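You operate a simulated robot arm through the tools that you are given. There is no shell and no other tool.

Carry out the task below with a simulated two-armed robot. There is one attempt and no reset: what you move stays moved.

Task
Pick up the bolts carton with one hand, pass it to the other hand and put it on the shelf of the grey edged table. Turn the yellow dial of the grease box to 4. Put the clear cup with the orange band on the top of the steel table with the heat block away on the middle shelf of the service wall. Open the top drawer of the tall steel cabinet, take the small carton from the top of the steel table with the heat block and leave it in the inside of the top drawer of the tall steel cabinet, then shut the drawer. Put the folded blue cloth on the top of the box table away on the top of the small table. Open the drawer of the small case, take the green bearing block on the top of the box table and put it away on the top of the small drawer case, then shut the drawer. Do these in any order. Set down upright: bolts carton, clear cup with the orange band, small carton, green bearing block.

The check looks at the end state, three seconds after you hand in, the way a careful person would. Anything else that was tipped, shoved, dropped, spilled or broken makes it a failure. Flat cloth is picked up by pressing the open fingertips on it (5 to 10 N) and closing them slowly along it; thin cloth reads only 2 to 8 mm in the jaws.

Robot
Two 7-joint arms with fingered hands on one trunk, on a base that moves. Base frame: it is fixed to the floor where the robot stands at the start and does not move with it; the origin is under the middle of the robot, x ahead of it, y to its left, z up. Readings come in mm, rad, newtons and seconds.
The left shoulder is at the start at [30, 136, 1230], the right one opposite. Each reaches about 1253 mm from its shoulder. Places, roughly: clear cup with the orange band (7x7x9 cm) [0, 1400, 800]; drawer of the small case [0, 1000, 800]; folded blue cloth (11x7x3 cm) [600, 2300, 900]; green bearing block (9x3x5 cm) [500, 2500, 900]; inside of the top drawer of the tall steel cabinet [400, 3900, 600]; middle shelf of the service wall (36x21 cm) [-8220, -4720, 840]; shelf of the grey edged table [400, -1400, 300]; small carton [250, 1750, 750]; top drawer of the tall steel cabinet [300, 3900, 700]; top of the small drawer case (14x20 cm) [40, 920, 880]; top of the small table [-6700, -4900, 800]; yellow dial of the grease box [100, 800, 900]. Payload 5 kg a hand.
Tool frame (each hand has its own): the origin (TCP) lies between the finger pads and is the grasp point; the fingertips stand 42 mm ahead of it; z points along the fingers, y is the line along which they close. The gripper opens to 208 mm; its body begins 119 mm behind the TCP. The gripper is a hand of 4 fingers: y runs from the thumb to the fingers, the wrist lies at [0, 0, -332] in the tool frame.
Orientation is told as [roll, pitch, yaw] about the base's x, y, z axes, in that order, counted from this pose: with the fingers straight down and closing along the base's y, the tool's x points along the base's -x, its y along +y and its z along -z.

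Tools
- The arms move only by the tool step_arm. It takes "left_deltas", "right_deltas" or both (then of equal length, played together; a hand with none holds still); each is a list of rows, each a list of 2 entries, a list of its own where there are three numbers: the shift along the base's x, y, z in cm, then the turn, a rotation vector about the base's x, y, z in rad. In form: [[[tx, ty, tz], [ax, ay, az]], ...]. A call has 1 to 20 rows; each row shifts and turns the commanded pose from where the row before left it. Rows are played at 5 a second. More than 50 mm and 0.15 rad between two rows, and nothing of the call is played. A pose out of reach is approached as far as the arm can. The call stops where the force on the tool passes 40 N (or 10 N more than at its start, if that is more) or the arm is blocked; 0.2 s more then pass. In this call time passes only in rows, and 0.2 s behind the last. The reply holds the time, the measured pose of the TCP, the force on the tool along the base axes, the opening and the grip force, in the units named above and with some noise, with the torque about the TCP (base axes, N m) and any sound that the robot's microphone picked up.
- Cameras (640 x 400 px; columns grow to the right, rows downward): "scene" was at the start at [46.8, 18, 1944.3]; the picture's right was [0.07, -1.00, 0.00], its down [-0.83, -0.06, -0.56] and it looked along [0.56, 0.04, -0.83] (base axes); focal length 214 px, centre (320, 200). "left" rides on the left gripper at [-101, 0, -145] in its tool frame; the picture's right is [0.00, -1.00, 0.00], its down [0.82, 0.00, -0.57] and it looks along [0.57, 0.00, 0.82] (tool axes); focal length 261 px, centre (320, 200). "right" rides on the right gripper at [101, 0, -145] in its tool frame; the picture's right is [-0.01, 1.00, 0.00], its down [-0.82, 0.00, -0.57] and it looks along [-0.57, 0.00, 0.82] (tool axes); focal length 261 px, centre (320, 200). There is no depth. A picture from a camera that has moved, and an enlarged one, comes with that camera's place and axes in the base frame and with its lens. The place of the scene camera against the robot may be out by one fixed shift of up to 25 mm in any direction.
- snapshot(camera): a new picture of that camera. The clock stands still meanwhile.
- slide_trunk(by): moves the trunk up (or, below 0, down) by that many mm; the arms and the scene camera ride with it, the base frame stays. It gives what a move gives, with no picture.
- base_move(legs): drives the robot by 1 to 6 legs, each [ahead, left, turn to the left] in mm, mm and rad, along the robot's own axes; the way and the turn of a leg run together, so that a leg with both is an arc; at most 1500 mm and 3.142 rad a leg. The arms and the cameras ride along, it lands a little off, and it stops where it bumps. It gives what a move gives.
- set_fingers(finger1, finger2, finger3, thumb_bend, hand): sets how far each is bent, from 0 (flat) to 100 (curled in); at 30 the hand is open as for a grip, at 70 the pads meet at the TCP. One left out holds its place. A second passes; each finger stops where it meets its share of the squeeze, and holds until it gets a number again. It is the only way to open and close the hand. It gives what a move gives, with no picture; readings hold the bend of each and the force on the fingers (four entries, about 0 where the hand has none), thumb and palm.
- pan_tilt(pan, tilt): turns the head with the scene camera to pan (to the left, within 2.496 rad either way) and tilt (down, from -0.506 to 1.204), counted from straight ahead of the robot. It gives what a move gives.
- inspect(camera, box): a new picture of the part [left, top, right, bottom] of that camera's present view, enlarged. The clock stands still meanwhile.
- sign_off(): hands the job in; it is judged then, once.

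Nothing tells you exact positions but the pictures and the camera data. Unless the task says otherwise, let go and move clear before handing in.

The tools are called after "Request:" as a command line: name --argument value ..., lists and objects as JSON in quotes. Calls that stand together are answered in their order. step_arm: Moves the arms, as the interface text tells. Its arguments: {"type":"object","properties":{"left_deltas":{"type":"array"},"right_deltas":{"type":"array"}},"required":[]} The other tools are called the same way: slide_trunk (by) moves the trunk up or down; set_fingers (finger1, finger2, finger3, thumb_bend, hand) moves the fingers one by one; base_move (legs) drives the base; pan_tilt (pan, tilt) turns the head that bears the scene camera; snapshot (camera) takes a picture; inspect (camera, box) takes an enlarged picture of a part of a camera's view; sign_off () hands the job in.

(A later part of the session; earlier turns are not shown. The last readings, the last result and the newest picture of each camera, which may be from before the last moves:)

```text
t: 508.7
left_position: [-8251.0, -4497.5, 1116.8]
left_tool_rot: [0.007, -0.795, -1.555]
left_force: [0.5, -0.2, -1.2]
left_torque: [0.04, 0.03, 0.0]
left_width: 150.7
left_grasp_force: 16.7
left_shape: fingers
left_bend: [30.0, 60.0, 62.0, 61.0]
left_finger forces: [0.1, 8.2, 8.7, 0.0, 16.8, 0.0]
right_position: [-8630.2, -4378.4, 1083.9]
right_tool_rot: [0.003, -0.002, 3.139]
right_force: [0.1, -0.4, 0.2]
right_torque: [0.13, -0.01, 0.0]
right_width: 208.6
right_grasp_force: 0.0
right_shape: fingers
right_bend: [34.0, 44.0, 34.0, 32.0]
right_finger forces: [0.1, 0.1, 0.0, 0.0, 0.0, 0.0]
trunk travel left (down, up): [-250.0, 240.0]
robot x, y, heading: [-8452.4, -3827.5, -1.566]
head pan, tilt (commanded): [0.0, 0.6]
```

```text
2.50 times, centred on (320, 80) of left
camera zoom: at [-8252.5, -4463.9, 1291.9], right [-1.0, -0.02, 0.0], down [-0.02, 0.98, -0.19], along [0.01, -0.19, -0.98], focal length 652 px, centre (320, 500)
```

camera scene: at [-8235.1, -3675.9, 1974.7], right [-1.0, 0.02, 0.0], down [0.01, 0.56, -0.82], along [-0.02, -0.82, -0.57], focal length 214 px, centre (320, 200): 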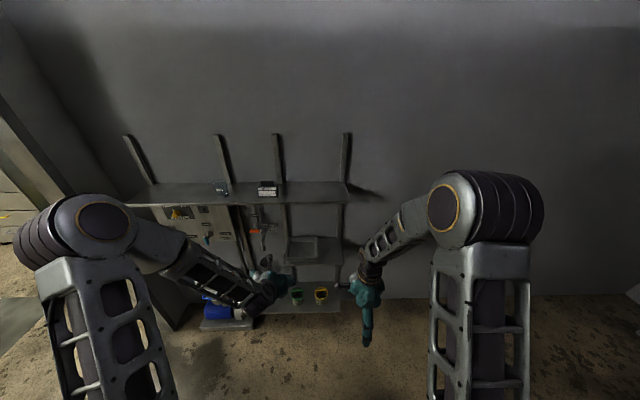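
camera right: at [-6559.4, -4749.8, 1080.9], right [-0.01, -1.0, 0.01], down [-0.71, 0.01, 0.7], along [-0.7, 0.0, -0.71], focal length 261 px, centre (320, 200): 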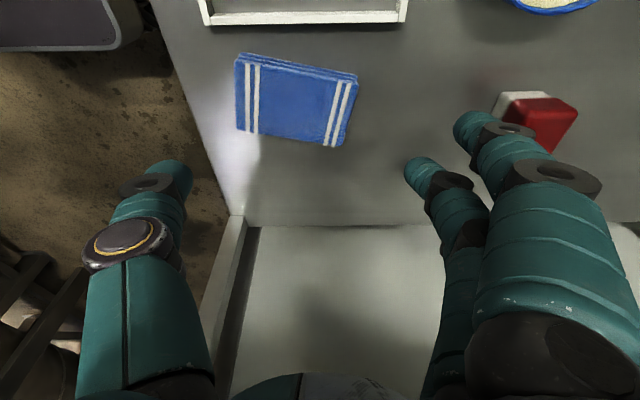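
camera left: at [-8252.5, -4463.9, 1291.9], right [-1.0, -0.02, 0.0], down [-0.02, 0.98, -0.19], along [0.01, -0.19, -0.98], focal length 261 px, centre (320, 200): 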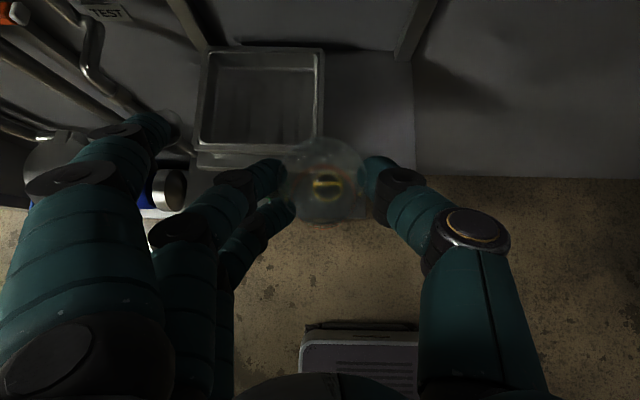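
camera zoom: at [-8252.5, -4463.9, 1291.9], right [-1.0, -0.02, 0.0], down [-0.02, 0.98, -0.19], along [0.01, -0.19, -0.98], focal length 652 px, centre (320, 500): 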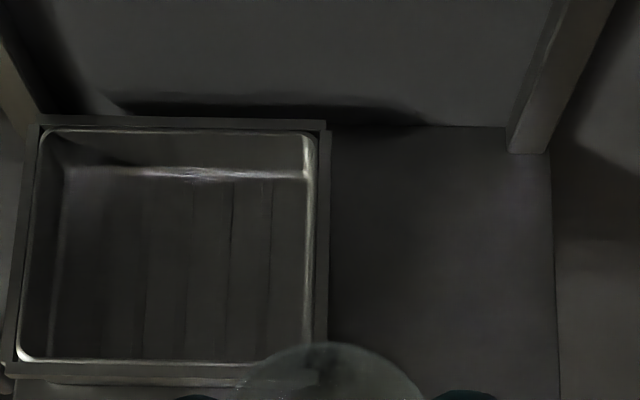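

Free spot centre ≈[−8338, −4715]. I move the cup over it at this height.

Request:
step_arm --left_deltas '[[[-1.78, -4, 0], [0, 0, -0.003]], [[-1.78, -4, 0], [0, 0, -0.003]], [[-1.78, -4, 0], [0, 0, -0.003]], [[-1.78, -4, -1], [0, 0, -0.003]], [[-1.78, -4, -1], [0, 0, -0.003]]]'

Request:
snapshot --camera "left"

Request:
snapshot --camera "scene"

```text
t: 509.8
left_position: [-8326.3, -4660.7, 1104.1]
left_tool_rot: [0.004, -0.794, -1.56]
left_force: [4.2, 9.2, 5.7]
left_torque: [-0.76, 0.12, -0.22]
left_width: 150.3
left_grasp_force: 17.3
left_shape: fingers
left_bend: [30.0, 60.0, 62.0, 61.0]
left_finger forces: [0.1, 8.5, 9.0, 0.0, 17.3, 0.0]
right_position: [-8629.7, -4376.3, 1084.5]
right_tool_rot: [0.007, -0.001, 3.139]
right_force: [0.8, -0.6, -1.3]
right_torque: [0.14, -0.03, 0.0]
right_width: 208.8
right_grasp_force: 0.1
right_shape: fingers
right_bend: [34.0, 44.0, 34.0, 32.0]
right_finger forces: [0.0, 0.0, 0.0, 0.0, 0.0, 0.1]
trunk travel left (down, up): [-250.0, 240.0]
robot x, y, heading: [-8451.8, -3833.0, -1.567]
head pan, tilt (commanded): [0.0, 0.6]
stopped in row 5 (left hand): the force on the tool passed its limit at 266 N (the readings are from after the stop); the commanded pose is now the measured one
```

```text
taken
camera left: at [-8326.8, -4627.0, 1278.5], right [-1.0, -0.02, 0.0], down [-0.02, 0.98, -0.18], along [0.0, -0.18, -0.98], focal length 261 px, centre (320, 200)
```

left: 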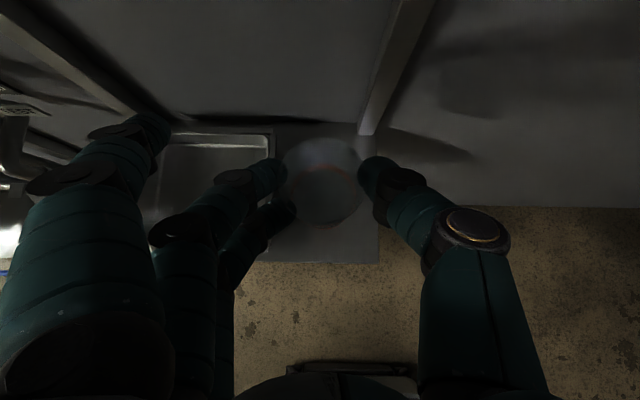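

```text
taken
camera scene: at [-8447.1, -3873.6, 1974.8], right [-1.0, 0.0, 0.0], down [0.0, 0.56, -0.83], along [0.0, -0.83, -0.56], focal length 214 px, centre (320, 200)
```

scene: 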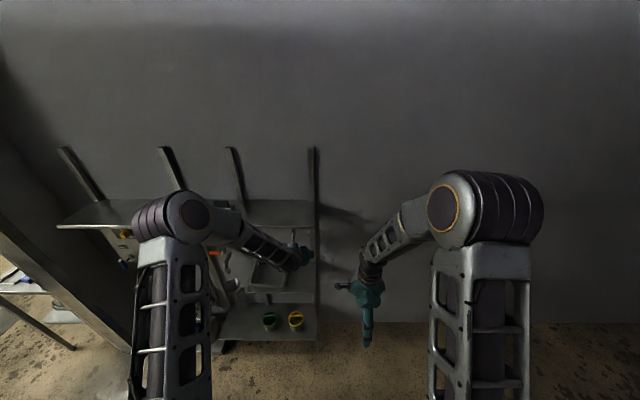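

The hand's camera bracket hit the upper shelf's edge. I back off at once, and will go in lower.

Request:
step_arm --left_deltas '[[[0, 2, -0.5], [0, 0, 0]], [[0, 3, -2], [0, 0, 0]], [[0, 1, -3], [0, 0, 0]], [[0, 0, -3], [0, 0, 0]]]'

Request:
snapshot --camera "left"

Request:
inspect --camera "scene" --box '[40, 130, 340, 330]'

```text
t: 510.8
left_position: [-8325.6, -4602.1, 1017.7]
left_tool_rot: [0.003, -0.792, -1.559]
left_force: [0.4, -0.8, -0.1]
left_torque: [0.07, 0.01, -0.03]
left_width: 150.2
left_grasp_force: 17.2
left_shape: fingers
left_bend: [30.0, 60.0, 62.0, 61.0]
left_finger forces: [0.0, 8.3, 8.9, 0.0, 17.1, 0.0]
right_position: [-8630.0, -4378.1, 1084.5]
right_tool_rot: [0.004, -0.002, 3.138]
right_force: [0.0, -0.5, 0.0]
right_torque: [0.05, 0.04, 0.02]
right_width: 208.7
right_grasp_force: 0.1
right_shape: fingers
right_bend: [34.0, 44.0, 34.0, 32.0]
right_finger forces: [0.0, 0.1, 0.0, 0.0, 0.1, 0.0]
trunk travel left (down, up): [-250.0, 240.0]
robot x, y, heading: [-8451.3, -3831.7, -1.567]
head pan, tilt (commanded): [0.0, 0.6]
```

```text
taken
camera left: at [-8326.5, -4569.6, 1191.7], right [-1.0, -0.02, 0.0], down [-0.02, 0.98, -0.18], along [0.0, -0.18, -0.98], focal length 261 px, centre (320, 200)
```

left: 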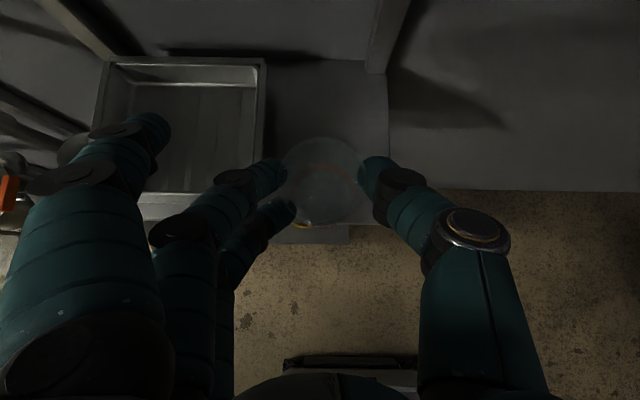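

```text
2.00 times, centred on (190, 230) of scene
camera zoom: at [-8446.8, -3876.8, 1974.6], right [-1.0, 0.0, 0.0], down [0.0, 0.57, -0.82], along [0.0, -0.82, -0.57], focal length 429 px, centre (580, 140)
```

zoom: 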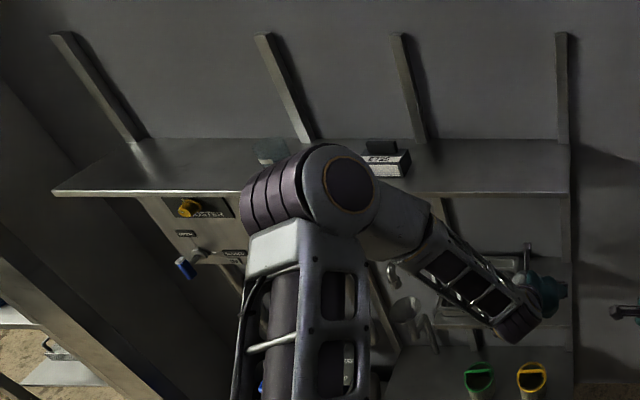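

Now well below the upper shelf (camera 80 mm under it). I advance to the target spot.

Request:
step_arm --left_deltas '[[[-0.4, -2.5, 0], [0, 0, 0]], [[-0.4, -2.5, 0], [0, 0, 0]], [[-0.4, -2.5, 0], [0, 0, 0]], [[-0.1, -2.2, 0], [0, 0, 0]]]'

Request:
snapshot --camera "left"

Request:
inspect --camera "left" --box '[200, 60, 440, 260]'

```text
t: 511.8
left_position: [-8340.0, -4698.1, 1016.4]
left_tool_rot: [0.005, -0.791, -1.559]
left_force: [0.3, 0.3, -1.4]
left_torque: [0.01, 0.03, -0.04]
left_width: 150.4
left_grasp_force: 17.2
left_shape: fingers
left_bend: [30.0, 60.0, 62.0, 61.0]
left_finger forces: [0.1, 8.3, 8.8, 0.0, 17.0, 0.0]
right_position: [-8629.1, -4378.2, 1083.5]
right_tool_rot: [0.003, -0.004, 3.137]
right_force: [0.2, 0.0, -0.7]
right_torque: [0.02, 0.02, 0.0]
right_width: 208.6
right_grasp_force: 0.0
right_shape: fingers
right_bend: [34.0, 44.0, 34.0, 32.0]
right_finger forces: [0.0, 0.0, 0.1, 0.1, 0.0, 0.1]
trunk travel left (down, up): [-250.0, 240.0]
robot x, y, heading: [-8455.9, -3831.0, -1.565]
head pan, tilt (commanded): [0.0, 0.6]
```

```text
taken
camera left: at [-8339.9, -4666.2, 1191.6], right [-1.0, -0.02, 0.0], down [-0.02, 0.98, -0.18], along [0.0, -0.18, -0.98], focal length 261 px, centre (320, 200)
```

left: 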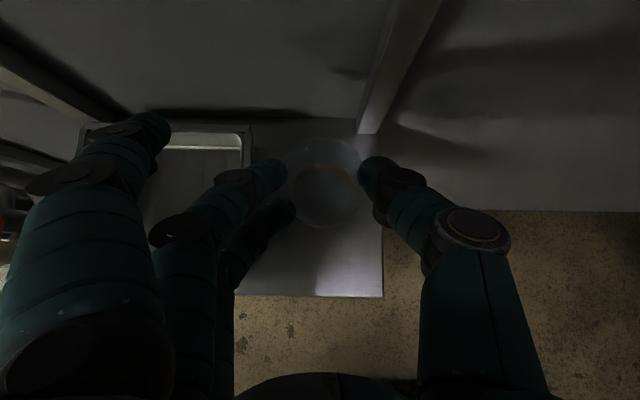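

```text
2.00 times, centred on (320, 160) of left
camera zoom: at [-8339.9, -4666.2, 1191.6], right [-1.0, -0.02, 0.0], down [-0.02, 0.98, -0.18], along [0.0, -0.18, -0.98], focal length 521 px, centre (320, 280)
```

zoom: 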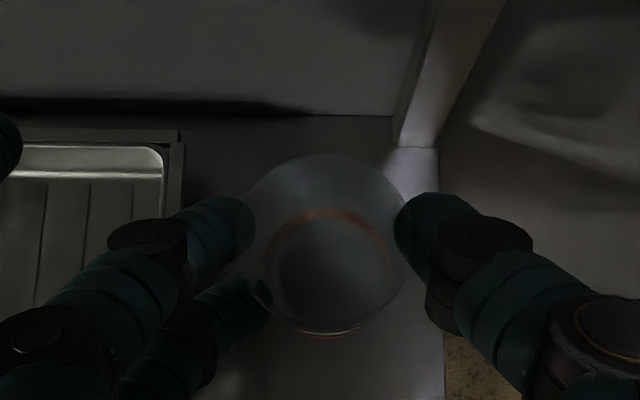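

The cup hangs centred over the free area (tray 48 mm away). I lower in small steps.

Request:
step_arm --left_deltas '[[[0, 0, -1.2], [0, 0, 0]], [[0, 0, -1.2], [0, 0, 0]], [[0, 0, -0.8], [0, 0, 0]]]'

Request:
step_arm --left_deltas '[[[0, 0, -0.4], [0, 0, 0]], [[0, 0, -0.4], [0, 0, 0]], [[0, 0, -0.3], [0, 0, 0]]]'

```text
t: 512.6
left_position: [-8340.7, -4698.5, 985.5]
left_tool_rot: [0.005, -0.792, -1.56]
left_force: [-0.5, -0.1, -0.3]
left_torque: [0.06, -0.01, 0.01]
left_width: 150.2
left_grasp_force: 17.5
left_shape: fingers
left_bend: [30.0, 60.0, 62.0, 61.0]
left_finger forces: [0.1, 8.2, 8.9, 0.1, 16.9, 0.1]
right_position: [-8629.2, -4377.9, 1085.0]
right_tool_rot: [0.005, -0.004, 3.137]
right_force: [-0.4, -0.9, 0.0]
right_torque: [-0.01, 0.02, -0.01]
right_width: 208.5
right_grasp_force: 0.1
right_shape: fingers
right_bend: [34.0, 44.0, 34.0, 32.0]
right_finger forces: [0.0, 0.1, 0.0, 0.0, 0.0, 0.0]
trunk travel left (down, up): [-250.0, 240.0]
robot x, y, heading: [-8452.2, -3830.8, -1.567]
head pan, tilt (commanded): [0.0, 0.6]
```

```text
t: 513.4
left_position: [-8339.8, -4699.3, 974.3]
left_tool_rot: [0.005, -0.793, -1.56]
left_force: [-0.6, -0.2, 0.7]
left_torque: [0.01, 0.02, 0.02]
left_width: 150.2
left_grasp_force: 17.4
left_shape: fingers
left_bend: [30.0, 60.0, 62.0, 61.0]
left_finger forces: [0.1, 8.4, 8.9, 0.1, 16.9, 0.0]
right_position: [-8629.6, -4378.0, 1084.3]
right_tool_rot: [0.005, -0.003, 3.139]
right_force: [0.6, -0.8, 0.2]
right_torque: [0.01, -0.01, 0.0]
right_width: 208.9
right_grasp_force: 0.0
right_shape: fingers
right_bend: [34.0, 44.0, 34.0, 32.0]
right_finger forces: [0.0, 0.0, 0.0, 0.0, 0.0, 0.0]
trunk travel left (down, up): [-250.0, 240.0]
robot x, y, heading: [-8451.3, -3830.8, -1.564]
head pan, tilt (commanded): [0.0, 0.6]
```

No contact yet; continue gently.

Request:
step_arm --left_deltas '[[[0, 0, -0.4], [0, 0, 0]], [[0, 0, -0.4], [0, 0, 0]], [[0, 0, -0.3], [0, 0, 0]]]'

Request:
inspect --camera "left" --box '[200, 60, 440, 260]'

```text
t: 514.2
left_position: [-8339.8, -4698.4, 963.8]
left_tool_rot: [0.005, -0.792, -1.561]
left_force: [0.6, 0.8, -0.5]
left_torque: [0.03, -0.01, 0.0]
left_width: 150.2
left_grasp_force: 16.5
left_shape: fingers
left_bend: [30.0, 60.0, 62.0, 61.0]
left_finger forces: [0.1, 8.3, 9.0, 0.1, 17.0, 0.1]
right_position: [-8629.6, -4379.2, 1083.7]
right_tool_rot: [0.005, -0.003, 3.139]
right_force: [0.1, -0.5, -0.5]
right_torque: [0.02, 0.04, 0.0]
right_width: 208.8
right_grasp_force: 0.1
right_shape: fingers
right_bend: [34.0, 44.0, 34.0, 32.0]
right_finger forces: [0.1, 0.1, 0.0, 0.0, 0.0, 0.0]
trunk travel left (down, up): [-250.0, 240.0]
robot x, y, heading: [-8451.9, -3828.2, -1.566]
head pan, tilt (commanded): [0.0, 0.6]
```

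```text
2.00 times, centred on (320, 160) of left
camera zoom: at [-8340.1, -4665.9, 1137.9], right [-1.0, -0.02, 0.0], down [-0.02, 0.98, -0.18], along [0.0, -0.18, -0.98], focal length 521 px, centre (320, 280)
```

zoom: 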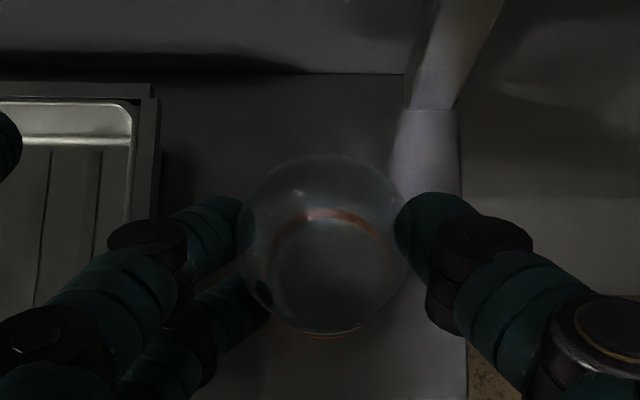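

Request:
step_arm --left_deltas '[[[0, 0, -0.5], [0, 0, 0]], [[0, 0, -0.5], [0, 0, 0]], [[0, 0, -0.4], [0, 0, 0]], [[0, 0, -0.4], [0, 0, 0]]]'

Request:
step_arm --left_deltas '[[[0, 0, -0.3], [0, 0, 0]], [[0, 0, -0.3], [0, 0, 0]], [[0, 0, -0.3], [0, 0, 0]]]'

```text
t: 515.2
left_position: [-8339.2, -4698.4, 945.2]
left_tool_rot: [0.007, -0.791, -1.561]
left_force: [1.1, 0.1, -0.6]
left_torque: [0.02, 0.0, 0.0]
left_width: 150.1
left_grasp_force: 16.6
left_shape: fingers
left_bend: [30.0, 60.0, 62.0, 61.0]
left_finger forces: [0.1, 8.4, 9.0, 0.0, 16.8, 0.1]
right_position: [-8630.7, -4377.8, 1084.9]
right_tool_rot: [0.006, -0.003, 3.138]
right_force: [0.8, 0.4, -0.5]
right_torque: [0.02, 0.01, 0.0]
right_width: 209.0
right_grasp_force: 0.0
right_shape: fingers
right_bend: [34.0, 44.0, 34.0, 32.0]
right_finger forces: [0.0, 0.0, 0.0, 0.1, 0.0, 0.1]
trunk travel left (down, up): [-250.0, 240.0]
robot x, y, heading: [-8456.0, -3835.4, -1.57]
head pan, tilt (commanded): [0.0, 0.6]
```

```text
t: 516.0
left_position: [-8340.2, -4698.8, 936.5]
left_tool_rot: [0.004, -0.792, -1.561]
left_force: [-0.2, -0.1, -0.3]
left_torque: [-0.01, 0.0, 0.01]
left_width: 150.2
left_grasp_force: 17.4
left_shape: fingers
left_bend: [30.0, 60.0, 62.0, 61.0]
left_finger forces: [0.0, 8.3, 8.9, 0.0, 16.9, 0.1]
right_position: [-8629.7, -4378.6, 1084.6]
right_tool_rot: [0.004, -0.001, 3.137]
right_force: [0.1, -1.4, 0.1]
right_torque: [0.02, -0.02, 0.03]
right_width: 208.7
right_grasp_force: 0.0
right_shape: fingers
right_bend: [34.0, 44.0, 34.0, 32.0]
right_finger forces: [0.1, 0.0, 0.1, 0.1, 0.0, 0.0]
trunk travel left (down, up): [-250.0, 240.0]
robot x, y, heading: [-8449.7, -3832.0, -1.569]
head pan, tilt (commanded): [0.0, 0.6]
```

Request:
step_arm --left_deltas '[[[0, 0, -0.25], [0, 0, 0]], [[0, 0, -0.25], [0, 0, 0]], [[0, 0, -0.2], [0, 0, 0]]]'

Request:
inspect --camera "left" --box '[200, 60, 440, 260]'

```text
t: 516.8
left_position: [-8340.7, -4700.0, 934.3]
left_tool_rot: [0.007, -0.798, -1.559]
left_force: [-0.8, -2.5, 23.0]
left_torque: [-0.29, -0.41, -0.06]
left_width: 151.1
left_grasp_force: 20.6
left_shape: fingers
left_bend: [30.0, 60.0, 62.0, 61.0]
left_finger forces: [0.0, 9.2, 11.9, 0.0, 20.1, 0.0]
right_position: [-8630.1, -4375.9, 1085.2]
right_tool_rot: [0.007, -0.003, 3.139]
right_force: [0.2, -0.6, -0.4]
right_torque: [-0.02, 0.01, 0.0]
right_width: 208.7
right_grasp_force: 0.1
right_shape: fingers
right_bend: [34.0, 44.0, 34.0, 32.0]
right_finger forces: [0.1, 0.1, 0.0, 0.0, 0.0, 0.1]
trunk travel left (down, up): [-250.0, 240.0]
robot x, y, heading: [-8456.8, -3827.9, -1.567]
head pan, tilt (commanded): [0.0, 0.6]
```

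```text
2.00 times, centred on (320, 160) of left
camera zoom: at [-8340.6, -4665.7, 1108.0], right [-1.0, -0.02, 0.0], down [-0.02, 0.98, -0.19], along [0.0, -0.19, -0.98], focal length 521 px, centre (320, 280)
```

zoom: 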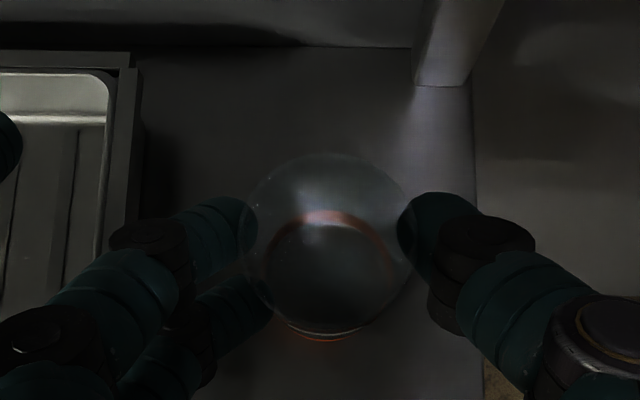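

The cup stands on the shelf. I ease off 2 mm and open gently.

Request:
step_arm --left_deltas '[[[0, 0, 0.2], [0, 0, 0]]]'

Request:
set_fingers --hand "left" --finger2 58 --finger3 59 --thumb_bend 57

Request:
set_fingers --hand "left" --finger2 51 --finger3 51 --thumb_bend 50

Request:
inspect --camera "left" --box '[200, 60, 440, 260]'

```text
t: 517.2
left_position: [-8340.8, -4699.5, 933.8]
left_tool_rot: [0.005, -0.794, -1.56]
left_force: [-0.7, -5.6, 21.2]
left_torque: [-0.43, -0.26, -0.1]
left_width: 151.2
left_grasp_force: 20.4
left_shape: fingers
left_bend: [30.0, 60.0, 62.0, 61.0]
left_finger forces: [0.0, 9.4, 10.4, 0.1, 20.2, 0.0]
right_position: [-8630.1, -4376.7, 1086.0]
right_tool_rot: [0.004, -0.001, 3.139]
right_force: [-0.1, -0.1, 0.2]
right_torque: [-0.02, 0.02, -0.02]
right_width: 208.5
right_grasp_force: 0.1
right_shape: fingers
right_bend: [34.0, 44.0, 34.0, 32.0]
right_finger forces: [0.1, 0.0, 0.1, 0.1, 0.1, 0.0]
trunk travel left (down, up): [-250.0, 240.0]
robot x, y, heading: [-8453.9, -3825.6, -1.567]
head pan, tilt (commanded): [0.0, 0.6]
```

```text
t: 518.2
left_position: [-8339.5, -4697.8, 933.6]
left_tool_rot: [0.005, -0.793, -1.561]
left_force: [0.4, 0.1, -0.4]
left_torque: [-0.01, 0.0, 0.01]
left_width: 155.9
left_grasp_force: 0.2
left_shape: fingers
left_bend: [30.0, 57.0, 59.0, 56.0]
left_finger forces: [0.0, 0.0, 0.0, 0.0, 0.1, 0.0]
right_position: [-8630.7, -4378.2, 1083.7]
right_tool_rot: [0.005, -0.002, 3.137]
right_force: [0.0, -0.5, 0.2]
right_torque: [-0.01, 0.01, 0.01]
right_width: 208.7
right_grasp_force: 0.1
right_shape: fingers
right_bend: [34.0, 44.0, 34.0, 32.0]
right_finger forces: [0.0, 0.0, 0.0, 0.0, 0.1, 0.1]
trunk travel left (down, up): [-250.0, 240.0]
robot x, y, heading: [-8453.3, -3831.9, -1.563]
head pan, tilt (commanded): [0.0, 0.6]
```

```text
t: 519.2
left_position: [-8339.8, -4697.6, 931.9]
left_tool_rot: [0.004, -0.791, -1.559]
left_force: [0.6, -0.6, 0.0]
left_torque: [0.05, -0.02, -0.07]
left_width: 171.4
left_grasp_force: 0.1
left_shape: fingers
left_bend: [30.0, 51.0, 51.0, 50.0]
left_finger forces: [0.0, 0.0, 0.0, 0.0, 0.1, 0.0]
right_position: [-8630.0, -4378.3, 1084.5]
right_tool_rot: [0.005, -0.002, 3.137]
right_force: [-1.0, 0.9, 0.1]
right_torque: [-0.03, 0.02, 0.02]
right_width: 208.6
right_grasp_force: 0.1
right_shape: fingers
right_bend: [34.0, 44.0, 34.0, 32.0]
right_finger forces: [0.0, 0.1, 0.0, 0.0, 0.0, 0.0]
trunk travel left (down, up): [-250.0, 240.0]
robot x, y, heading: [-8453.6, -3830.5, -1.565]
head pan, tilt (commanded): [0.0, 0.6]
```

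```text
2.00 times, centred on (320, 160) of left
camera zoom: at [-8340.0, -4665.7, 1106.2], right [-1.0, -0.02, 0.0], down [-0.02, 0.98, -0.18], along [0.0, -0.18, -0.98], focal length 521 px, centre (320, 280)
```

zoom: 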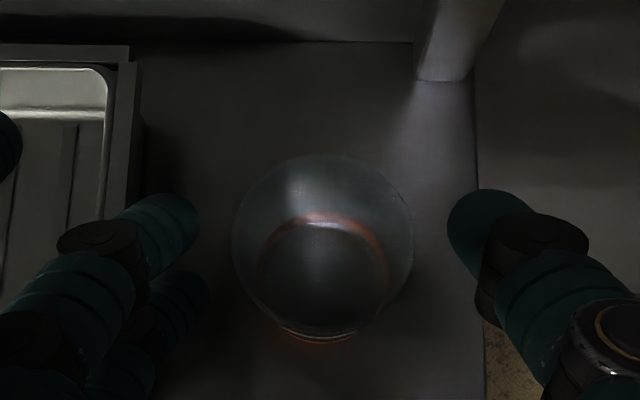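

The cup stands free and upright. I withdraw up and back.

Request:
step_arm --left_deltas '[[[0, 0, 2], [0, 0, 0]], [[0, 0, 3], [0, 0, 0]], [[0, 0, 3], [0, 0, 0]], [[0, 3.5, 0.5], [0, 0, 0]], [[0, 4, 0], [0, 0, 0]], [[0, 4, 0], [0, 0, 0]], [[0, 4, 0], [0, 0, 0]], [[0, 4, 0], [0, 0, 0]]]'

Request:
snapshot --camera "left"

Request:
inspect --camera "left" --box '[220, 0, 460, 160]'

```text
t: 521.0
left_position: [-8340.6, -4503.4, 1018.7]
left_tool_rot: [0.005, -0.794, -1.561]
left_force: [0.4, -0.3, 0.5]
left_torque: [0.0, 0.0, 0.02]
left_width: 171.6
left_grasp_force: 0.1
left_shape: fingers
left_bend: [30.0, 51.0, 51.0, 50.0]
left_finger forces: [0.1, 0.0, 0.1, 0.0, 0.0, 0.1]
right_position: [-8630.0, -4377.1, 1083.8]
right_tool_rot: [0.005, -0.002, 3.139]
right_force: [0.4, 0.4, -0.3]
right_torque: [-0.08, 0.01, -0.02]
right_width: 208.7
right_grasp_force: 0.0
right_shape: fingers
right_bend: [34.0, 44.0, 34.0, 32.0]
right_finger forces: [0.0, 0.0, 0.0, 0.0, 0.0, 0.1]
trunk travel left (down, up): [-250.0, 240.0]
robot x, y, heading: [-8454.3, -3828.3, -1.57]
head pan, tilt (commanded): [0.0, 0.6]
```

```text
taken
camera left: at [-8340.3, -4469.3, 1193.1], right [-1.0, -0.02, 0.0], down [-0.02, 0.98, -0.18], along [0.0, -0.18, -0.98], focal length 261 px, centre (320, 200)
```

left: 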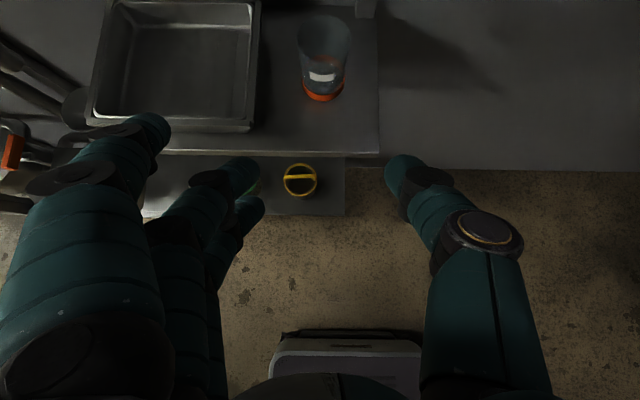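

```text
2.50 times, centred on (340, 80) of left
camera zoom: at [-8340.3, -4469.3, 1193.1], right [-1.0, -0.02, 0.0], down [-0.02, 0.98, -0.18], along [0.0, -0.18, -0.98], focal length 652 px, centre (270, 500)
```

zoom: 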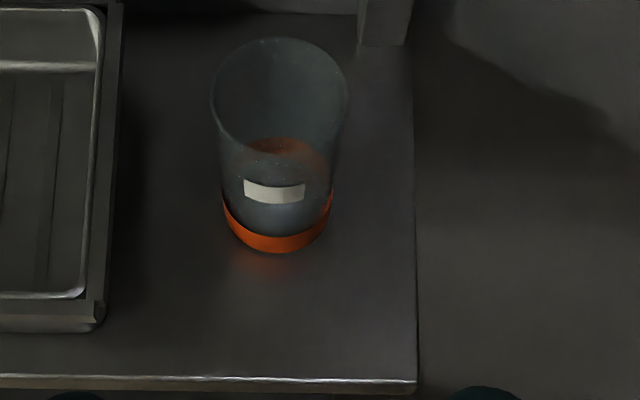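

The cup stands upright beside the tray. I back off and check that the jar and box on the upper shelf are undisturbed by my earlier bump.

Request:
base_move --legs '[[-230, 0, 0]]'

Request:
step_arm --left_deltas '[[[3, 0, -1], [0, 0, 0]], [[4, 0, 0], [0, 0, 0]], [[4, 0, 0], [0, 0, 0]], [[4, 0, 0], [0, 0, 0]]]'

Request:
inspect --camera "scene" --box '[60, 110, 380, 310]'

```text
t: 522.8
left_position: [-8340.7, -4271.2, 1017.5]
left_tool_rot: [0.005, -0.794, -1.561]
left_force: [0.1, -0.2, -0.2]
left_torque: [-0.06, 0.01, -0.01]
left_width: 172.0
left_grasp_force: 0.0
left_shape: fingers
left_bend: [30.0, 51.0, 51.0, 50.0]
left_finger forces: [0.0, 0.0, 0.0, 0.0, 0.0, 0.0]
right_position: [-8631.0, -4145.9, 1085.2]
right_tool_rot: [0.005, -0.002, 3.139]
right_force: [-0.1, 0.4, 1.0]
right_torque: [-0.13, -0.02, 0.0]
right_width: 208.8
right_grasp_force: 0.1
right_shape: fingers
right_bend: [34.0, 44.0, 34.0, 32.0]
right_finger forces: [0.0, 0.0, 0.0, 0.0, 0.0, 0.0]
trunk travel left (down, up): [-250.0, 240.0]
robot x, y, heading: [-8454.9, -3600.0, -1.569]
head pan, tilt (commanded): [0.0, 0.6]
```

```text
t: 523.8
left_position: [-8190.5, -4271.4, 1008.5]
left_tool_rot: [0.003, -0.791, -1.562]
left_force: [0.3, 0.3, 0.7]
left_torque: [-0.02, 0.0, 0.0]
left_width: 172.4
left_grasp_force: 0.1
left_shape: fingers
left_bend: [30.0, 51.0, 51.0, 50.0]
left_finger forces: [0.1, 0.0, 0.1, 0.0, 0.1, 0.0]
right_position: [-8629.2, -4147.1, 1085.7]
right_tool_rot: [0.005, -0.003, 3.138]
right_force: [1.5, 1.2, -0.2]
right_torque: [-0.07, 0.18, 0.03]
right_width: 208.8
right_grasp_force: 0.1
right_shape: fingers
right_bend: [34.0, 44.0, 34.0, 32.0]
right_finger forces: [0.0, 0.0, 0.1, 0.1, 0.1, 0.1]
trunk travel left (down, up): [-250.0, 240.0]
robot x, y, heading: [-8454.6, -3596.9, -1.566]
head pan, tilt (commanded): [0.0, 0.6]
```

```text
2.00 times, centred on (220, 210) of scene
camera zoom: at [-8445.9, -3644.1, 1974.8], right [-1.0, 0.0, 0.0], down [0.0, 0.56, -0.83], along [0.0, -0.83, -0.56], focal length 429 px, centre (520, 180)
```

zoom: 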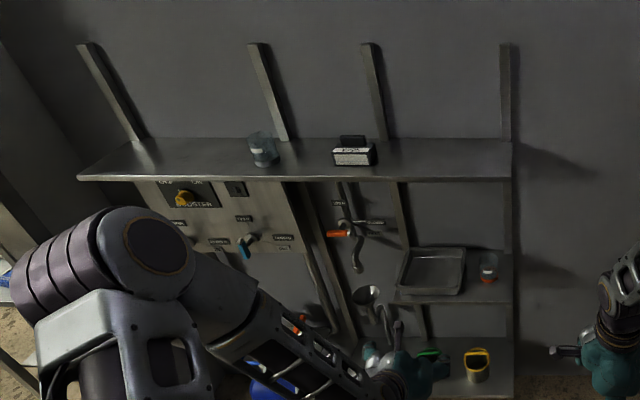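

All items on the service wall are in place and the cup is set. Now I return to the small table to move the red box back where it was.

Request:
base_move --legs '[[0, 1450, 0], [0, 505, -0.003], [318, 0, 0]]'

Request:
pan_tilt --pan 0.0 --tilt 0.7

Request:
snapshot --camera "scene"

```text
t: 535.2
left_position: [-6243.8, -4582.2, 1008.4]
left_tool_rot: [0.005, -0.791, -1.562]
left_force: [-0.6, 0.5, -0.4]
left_torque: [0.04, 0.0, 0.01]
left_width: 172.1
left_grasp_force: 0.0
left_shape: fingers
left_bend: [30.0, 51.0, 51.0, 50.0]
left_finger forces: [0.0, 0.1, 0.1, 0.0, 0.1, 0.0]
right_position: [-6682.7, -4457.6, 1084.0]
right_tool_rot: [0.003, -0.002, 3.136]
right_force: [-0.1, -1.2, -1.0]
right_torque: [0.08, 0.0, 0.04]
right_width: 208.7
right_grasp_force: 0.2
right_shape: fingers
right_bend: [34.0, 44.0, 34.0, 32.0]
right_finger forces: [0.0, 0.1, 0.0, 0.0, 0.1, 0.1]
trunk travel left (down, up): [-250.0, 240.0]
robot x, y, heading: [-6507.6, -3909.2, -1.567]
head pan, tilt (commanded): [0.0, 0.6]
```

```text
t: 535.9
left_position: [-6243.3, -4581.3, 1008.0]
left_tool_rot: [0.005, -0.791, -1.562]
left_force: [0.5, 0.3, 0.2]
left_torque: [-0.03, 0.0, -0.01]
left_width: 171.9
left_grasp_force: 0.1
left_shape: fingers
left_bend: [30.0, 51.0, 51.0, 50.0]
left_finger forces: [0.1, 0.0, 0.1, 0.1, 0.0, 0.0]
right_position: [-6683.2, -4455.7, 1084.2]
right_tool_rot: [0.005, -0.002, 3.136]
right_force: [0.0, -0.9, 0.2]
right_torque: [-0.01, -0.02, -0.04]
right_width: 208.7
right_grasp_force: 0.0
right_shape: fingers
right_bend: [34.0, 44.0, 34.0, 32.0]
right_finger forces: [0.1, 0.1, 0.0, 0.0, 0.0, 0.1]
trunk travel left (down, up): [-250.0, 240.0]
robot x, y, heading: [-6509.4, -3909.1, -1.575]
head pan, tilt (commanded): [0.0, 0.7]
```

```text
taken
camera scene: at [-6499.7, -3950.4, 1966.1], right [-1.0, 0.0, 0.0], down [0.0, 0.64, -0.77], along [0.0, -0.77, -0.64], focal length 214 px, centre (320, 200)
```

scene: 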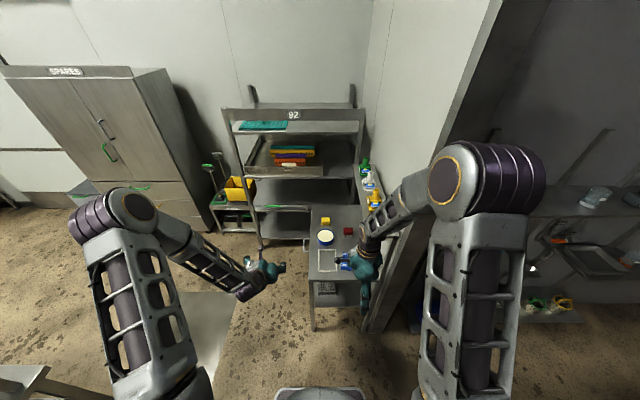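

I restore the left camera's earlier vantage for comparison, and lower the right hand (leaned) in front of the table with narrowed fingers.

Request:
step_arm --left_deltas '[[[-1.35, 0, 2.75], [0, 0, 0]], [[-1.35, 0, 2.75], [0, 0, 0]], [[-1.35, 0, 2.75], [0, 0, 0]], [[-1.35, 0, 2.75], [0, -0.004, 0]]]' --right_deltas '[[[-0.35, 0, -3.1], [0, 0.0625, 0]], [[-0.35, 0, -3.1], [0, 0.0625, 0]], [[-0.35, 0, -3.1], [0, 0.0625, 0]], [[-0.35, 0, -3.1], [0, 0.0625, 0]]]'

Request:
set_fingers --hand "right" --finger1 50 --finger2 50 --finger3 50 --thumb_bend 46

Request:
inspect --camera "left" --box '[380, 0, 640, 220]'

```text
t: 536.9
left_position: [-6297.6, -4581.1, 1117.1]
left_tool_rot: [0.009, -0.79, -1.567]
left_force: [0.4, 1.5, -0.3]
left_torque: [-0.05, 0.06, -0.02]
left_width: 172.0
left_grasp_force: 0.0
left_shape: fingers
left_bend: [30.0, 51.0, 51.0, 50.0]
left_finger forces: [0.0, 0.0, 0.1, 0.1, 0.0, 0.1]
right_position: [-6696.9, -4455.1, 960.2]
right_tool_rot: [0.007, -0.253, 3.135]
right_force: [-0.5, 0.6, 0.0]
right_torque: [0.02, -0.01, 0.0]
right_width: 208.5
right_grasp_force: 0.0
right_shape: fingers
right_bend: [34.0, 44.0, 34.0, 32.0]
right_finger forces: [0.0, 0.0, 0.0, 0.0, 0.2, 0.0]
trunk travel left (down, up): [-250.0, 240.0]
robot x, y, heading: [-6507.4, -3905.7, -1.571]
head pan, tilt (commanded): [0.0, 0.7]
```

```text
t: 537.9
left_position: [-6296.4, -4582.1, 1119.3]
left_tool_rot: [0.012, -0.793, -1.566]
left_force: [-0.5, -0.4, -1.1]
left_torque: [0.0, 0.0, 0.01]
left_width: 171.9
left_grasp_force: 0.0
left_shape: fingers
left_bend: [30.0, 51.0, 51.0, 50.0]
left_finger forces: [0.0, 0.0, 0.1, 0.0, 0.0, 0.1]
right_position: [-6696.8, -4456.4, 960.2]
right_tool_rot: [0.007, -0.252, 3.137]
right_force: [-0.2, 0.5, 0.6]
right_torque: [0.01, 0.0, -0.02]
right_width: 131.9
right_grasp_force: 0.0
right_shape: fingers
right_bend: [50.0, 50.0, 50.0, 46.0]
right_finger forces: [0.1, 0.1, 0.1, 0.1, 0.0, 0.1]
trunk travel left (down, up): [-250.0, 240.0]
robot x, y, heading: [-6508.6, -3907.7, -1.567]
head pan, tilt (commanded): [0.0, 0.7]
```

```text
1.82 times, centred on (510, 110) of left
camera zoom: at [-6297.5, -4549.7, 1293.1], right [-1.0, -0.02, 0.0], down [-0.01, 0.98, -0.18], along [0.01, -0.18, -0.98], focal length 474 px, centre (-26, 364)
```

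zoom: 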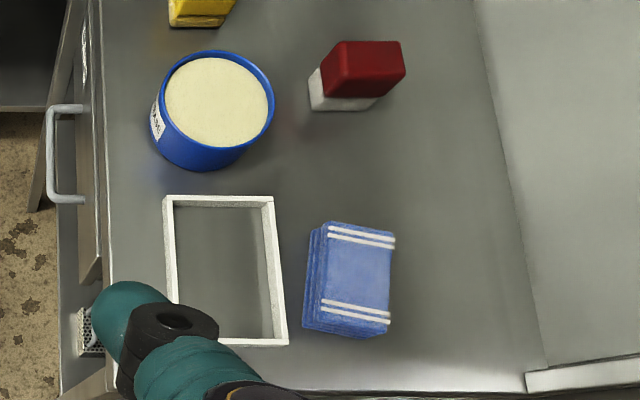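

The reference view shows the box needs to come back ~33 mm toward me. I drive closer and bring the right hand over it, fingers behind and thumb in front.

Request:
base_move --legs '[[210, 0, 0]]'

Request:
step_arm --right_deltas '[[[0, -4, 0], [0, 0, 0]], [[0, -4, 0], [0, 0, 0]], [[0, -4, 0], [0, 0, 0]], [[0, -4, 0], [0, 0, 0]], [[0, -4, 0], [0, 0, 0]]]'

Request:
snapshot --camera "right"

Request:
snapshot --camera "left"

```text
t: 539.5
left_position: [-6296.5, -4793.2, 1117.7]
left_tool_rot: [0.01, -0.79, -1.566]
left_force: [0.3, -0.4, 0.0]
left_torque: [0.05, -0.02, -0.03]
left_width: 172.0
left_grasp_force: 0.2
left_shape: fingers
left_bend: [30.0, 51.0, 51.0, 50.0]
left_finger forces: [0.0, 0.0, 0.0, 0.0, 0.1, 0.0]
right_position: [-6696.4, -4665.3, 959.0]
right_tool_rot: [0.006, -0.254, 3.139]
right_force: [-0.2, 0.2, -0.2]
right_torque: [0.09, 0.05, -0.07]
right_width: 131.8
right_grasp_force: 0.0
right_shape: fingers
right_bend: [50.0, 50.0, 50.0, 46.0]
right_finger forces: [0.0, 0.1, 0.1, 0.1, 0.0, 0.0]
trunk travel left (down, up): [-250.0, 240.0]
robot x, y, heading: [-6502.0, -4111.7, -1.567]
head pan, tilt (commanded): [0.0, 0.7]
```

```text
t: 540.7
left_position: [-6296.5, -4792.0, 1117.6]
left_tool_rot: [0.012, -0.79, -1.565]
left_force: [-0.6, -1.1, -0.2]
left_torque: [0.02, -0.03, 0.05]
left_width: 171.9
left_grasp_force: 0.1
left_shape: fingers
left_bend: [30.0, 51.0, 51.0, 50.0]
left_finger forces: [0.0, 0.0, 0.0, 0.1, 0.0, 0.1]
right_position: [-6697.2, -4864.5, 958.1]
right_tool_rot: [0.004, -0.251, 3.138]
right_force: [0.0, -0.7, -1.7]
right_torque: [0.01, -0.03, -0.03]
right_width: 131.7
right_grasp_force: 0.2
right_shape: fingers
right_bend: [50.0, 50.0, 50.0, 46.0]
right_finger forces: [0.0, 0.0, 0.0, 0.1, 0.0, 0.0]
trunk travel left (down, up): [-250.0, 240.0]
robot x, y, heading: [-6504.0, -4111.4, -1.568]
head pan, tilt (commanded): [0.0, 0.7]
```

```text
taken
camera right: at [-6562.0, -4864.2, 1073.9], right [-0.01, -1.0, 0.01], down [-0.65, 0.01, 0.76], along [-0.76, 0.0, -0.65], focal length 261 px, centre (320, 200)
```

right: 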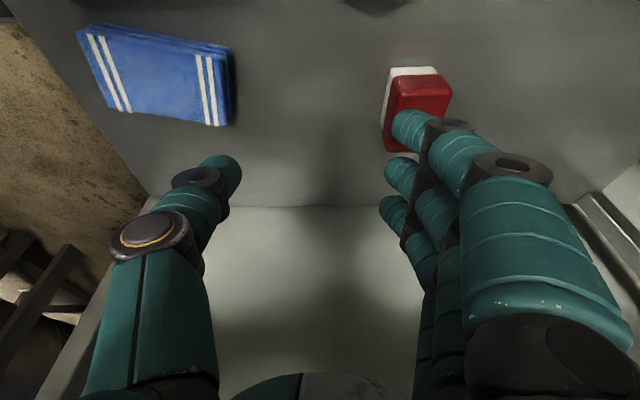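

```text
taken
camera left: at [-6296.8, -4759.4, 1292.6], right [-1.0, -0.02, 0.0], down [-0.02, 0.98, -0.18], along [0.01, -0.18, -0.98], focal length 261 px, centre (320, 200)
```

left: 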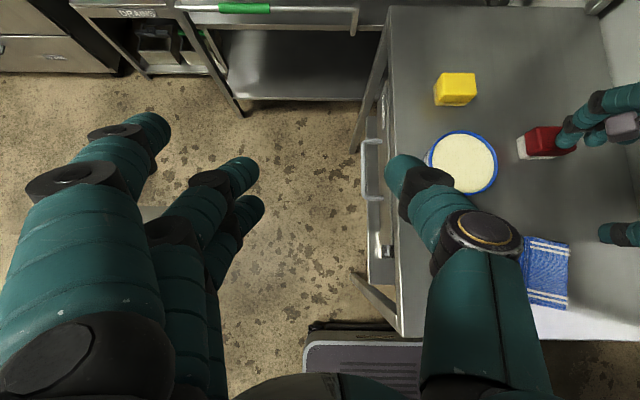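

The box is centred at ≈[−6691, −4954]. I go 8 cm further so the fingers come down behind it.

Request:
step_arm --right_deltas '[[[0, -3, 0], [0, 0, 0]], [[0.2, -3, 0], [0, 0, 0]], [[0.2, -2.6, 0], [0, 0, 0]]]'

Request:
snapshot --camera "right"

Request:
snapshot --camera "left"

```text
t: 541.5
left_position: [-6296.0, -4791.3, 1118.1]
left_tool_rot: [0.011, -0.792, -1.565]
left_force: [-0.9, -1.3, 0.2]
left_torque: [0.01, 0.01, 0.0]
left_width: 171.8
left_grasp_force: 0.1
left_shape: fingers
left_bend: [30.0, 51.0, 51.0, 50.0]
left_finger forces: [0.1, 0.1, 0.0, 0.0, 0.1, 0.1]
right_position: [-6692.4, -4950.6, 958.5]
right_tool_rot: [0.003, -0.252, 3.139]
right_force: [0.3, -1.0, -0.2]
right_torque: [0.06, -0.07, -0.02]
right_width: 131.3
right_grasp_force: 0.0
right_shape: fingers
right_bend: [50.0, 50.0, 50.0, 46.0]
right_finger forces: [0.1, 0.0, 0.0, 0.0, 0.1, 0.0]
trunk travel left (down, up): [-250.0, 240.0]
robot x, y, heading: [-6504.2, -4119.7, -1.564]
head pan, tilt (commanded): [0.0, 0.7]
```

```text
taken
camera right: at [-6558.5, -4950.9, 1074.2], right [-0.01, -1.0, 0.01], down [-0.65, 0.01, 0.76], along [-0.76, 0.0, -0.65], focal length 261 px, centre (320, 200)
```

right: 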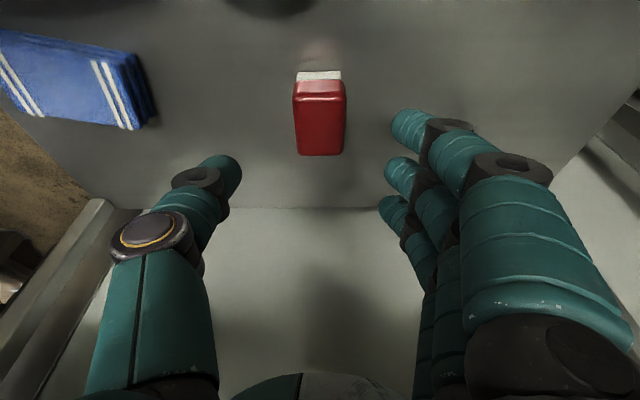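

```text
taken
camera left: at [-6296.5, -4759.4, 1292.4], right [-1.0, -0.02, 0.0], down [-0.02, 0.98, -0.18], along [0.01, -0.18, -0.98], focal length 261 px, centre (320, 200)
```

left: 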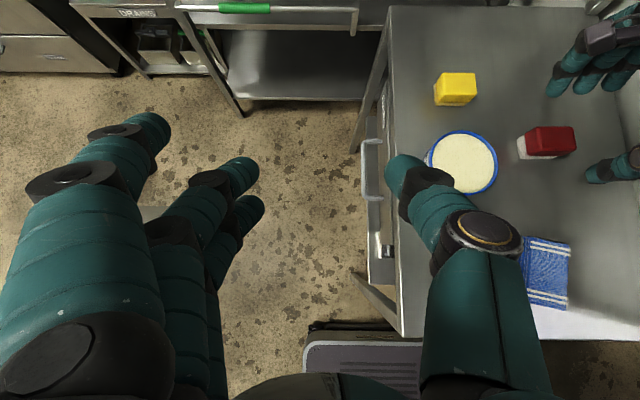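

The box sits neatly between thumb and fingers. I lower the hand around it.

Request:
step_arm --right_deltas '[[[-0.3, 0, -2.5], [0, 0, 0]], [[-0.2, 0, -2.5], [0, 0, 0]], [[0, 0, -1.5], [0, 0, 0]], [[0, 0, -0.8], [0, 0, 0]]]'

Request:
snapshot --camera "right"

```text
t: 542.5
left_position: [-6295.4, -4790.8, 1116.9]
left_tool_rot: [0.009, -0.79, -1.566]
left_force: [0.4, 0.2, -0.4]
left_torque: [0.02, -0.02, -0.03]
left_width: 172.1
left_grasp_force: 0.0
left_shape: fingers
left_bend: [30.0, 51.0, 51.0, 50.0]
left_finger forces: [0.0, 0.0, 0.0, 0.0, 0.1, 0.1]
right_position: [-6697.2, -4951.1, 887.6]
right_tool_rot: [0.004, -0.252, 3.14]
right_force: [0.3, 0.4, -0.5]
right_torque: [-0.02, 0.0, 0.02]
right_width: 131.5
right_grasp_force: 0.0
right_shape: fingers
right_bend: [50.0, 50.0, 50.0, 46.0]
right_finger forces: [0.1, 0.1, 0.0, 0.0, 0.0, 0.0]
trunk travel left (down, up): [-250.0, 240.0]
robot x, y, heading: [-6509.7, -4119.5, -1.57]
head pan, tilt (commanded): [0.0, 0.7]
```

```text
taken
camera right: at [-6563.4, -4950.5, 1002.1], right [-0.01, -1.0, 0.01], down [-0.65, 0.01, 0.76], along [-0.76, 0.0, -0.65], focal length 261 px, centre (320, 200)
```

right: 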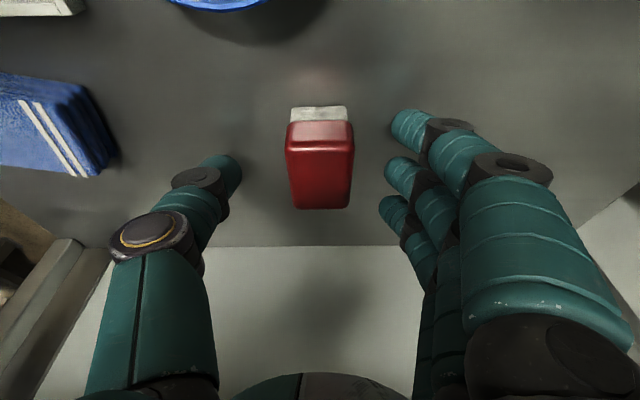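

I push the box back toward me in small steps, checking with the left camera (target row ≈176 for its front edge, now 159).

Request:
step_arm --right_deltas '[[[0, 1.2, 0], [0, 0, 0]], [[0, 1.2, 0], [0, 0, 0]], [[0, 0.8, 0], [0, 0, 0]], [[0, 0.6, 0], [0, 0, 0]], [[0, 0.6, 0], [0, 0, 0]]]'

Request:
inspect --camera "left" --box '[480, 80, 640, 220]'

Request:
snapshot --camera "right"

```text
t: 543.7
left_position: [-6295.7, -4790.9, 1118.6]
left_tool_rot: [0.012, -0.793, -1.566]
left_force: [-1.3, 0.4, -0.2]
left_torque: [-0.03, 0.0, 0.01]
left_width: 171.8
left_grasp_force: 0.2
left_shape: fingers
left_bend: [30.0, 51.0, 51.0, 50.0]
left_finger forces: [0.1, 0.0, 0.1, 0.0, 0.0, 0.0]
right_position: [-6698.2, -4907.0, 886.2]
right_tool_rot: [0.008, -0.254, 3.137]
right_force: [-0.7, 0.4, -0.3]
right_torque: [-0.03, 0.01, 0.02]
right_width: 131.4
right_grasp_force: 0.2
right_shape: fingers
right_bend: [50.0, 50.0, 50.0, 46.0]
right_finger forces: [0.1, 0.1, 0.0, 0.0, 0.0, 0.1]
trunk travel left (down, up): [-250.0, 240.0]
robot x, y, heading: [-6500.9, -4114.9, -1.57]
head pan, tilt (commanded): [0.0, 0.7]
```

```text
2.86 times, centred on (560, 150) of left
camera zoom: at [-6296.3, -4758.3, 1293.1], right [-1.0, -0.02, 0.0], down [-0.02, 0.98, -0.18], along [0.01, -0.18, -0.98], focal length 745 px, centre (-366, 343)
```

zoom: 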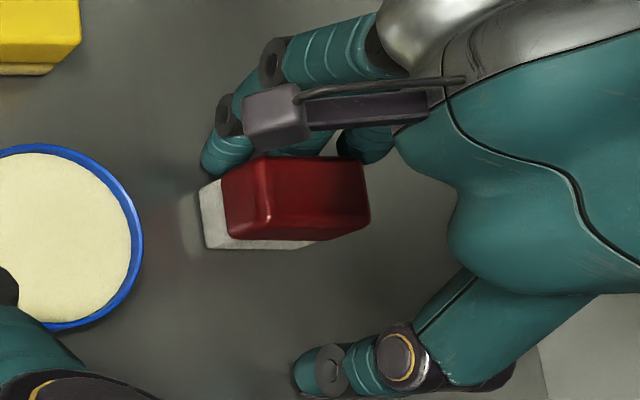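

```text
taken
camera right: at [-6562.9, -4906.4, 1002.3], right [-0.01, -1.0, 0.01], down [-0.65, 0.01, 0.76], along [-0.76, 0.0, -0.65], focal length 261 px, centre (320, 200)
```

right: 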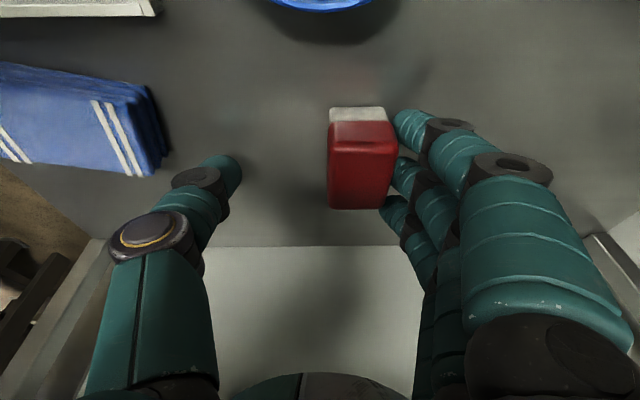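

Moved about 18 mm; 15 mm more.

Request:
step_arm --right_deltas '[[[0, 0.5, 0], [0, 0, 0]], [[0, 0.5, 0], [0, 0, 0]], [[0, 0.5, 0], [0, 0, 0]]]'

Request:
inspect --camera "left" --box '[480, 80, 640, 220]'

```text
t: 544.5
left_position: [-6295.2, -4790.7, 1118.4]
left_tool_rot: [0.011, -0.793, -1.566]
left_force: [0.5, 0.5, -0.4]
left_torque: [-0.01, 0.0, 0.0]
left_width: 171.9
left_grasp_force: 0.0
left_shape: fingers
left_bend: [30.0, 51.0, 51.0, 50.0]
left_finger forces: [0.0, 0.1, 0.1, 0.1, 0.0, 0.0]
right_position: [-6696.5, -4891.5, 886.1]
right_tool_rot: [0.007, -0.251, 3.138]
right_force: [-0.9, -0.2, 0.3]
right_torque: [-0.02, -0.03, -0.01]
right_width: 131.4
right_grasp_force: 0.2
right_shape: fingers
right_bend: [50.0, 50.0, 50.0, 46.0]
right_finger forces: [0.1, 0.3, 0.1, 0.0, 0.2, 0.1]
trunk travel left (down, up): [-250.0, 240.0]
robot x, y, heading: [-6502.6, -4117.2, -1.565]
head pan, tilt (commanded): [0.0, 0.7]
```

```text
2.86 times, centred on (560, 150) of left
camera zoom: at [-6296.3, -4758.2, 1293.1], right [-1.0, -0.02, 0.0], down [-0.02, 0.98, -0.18], along [0.01, -0.18, -0.98], focal length 745 px, centre (-366, 343)
```

zoom: 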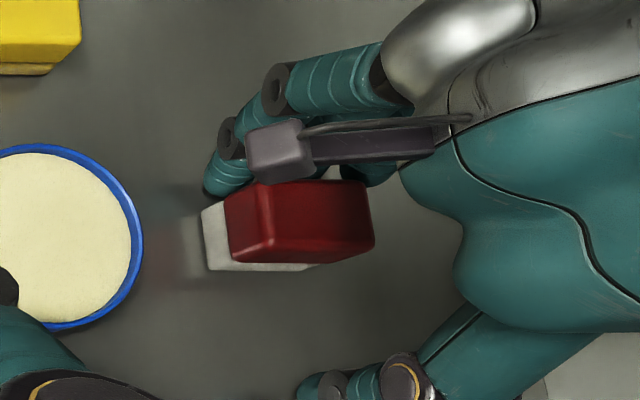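

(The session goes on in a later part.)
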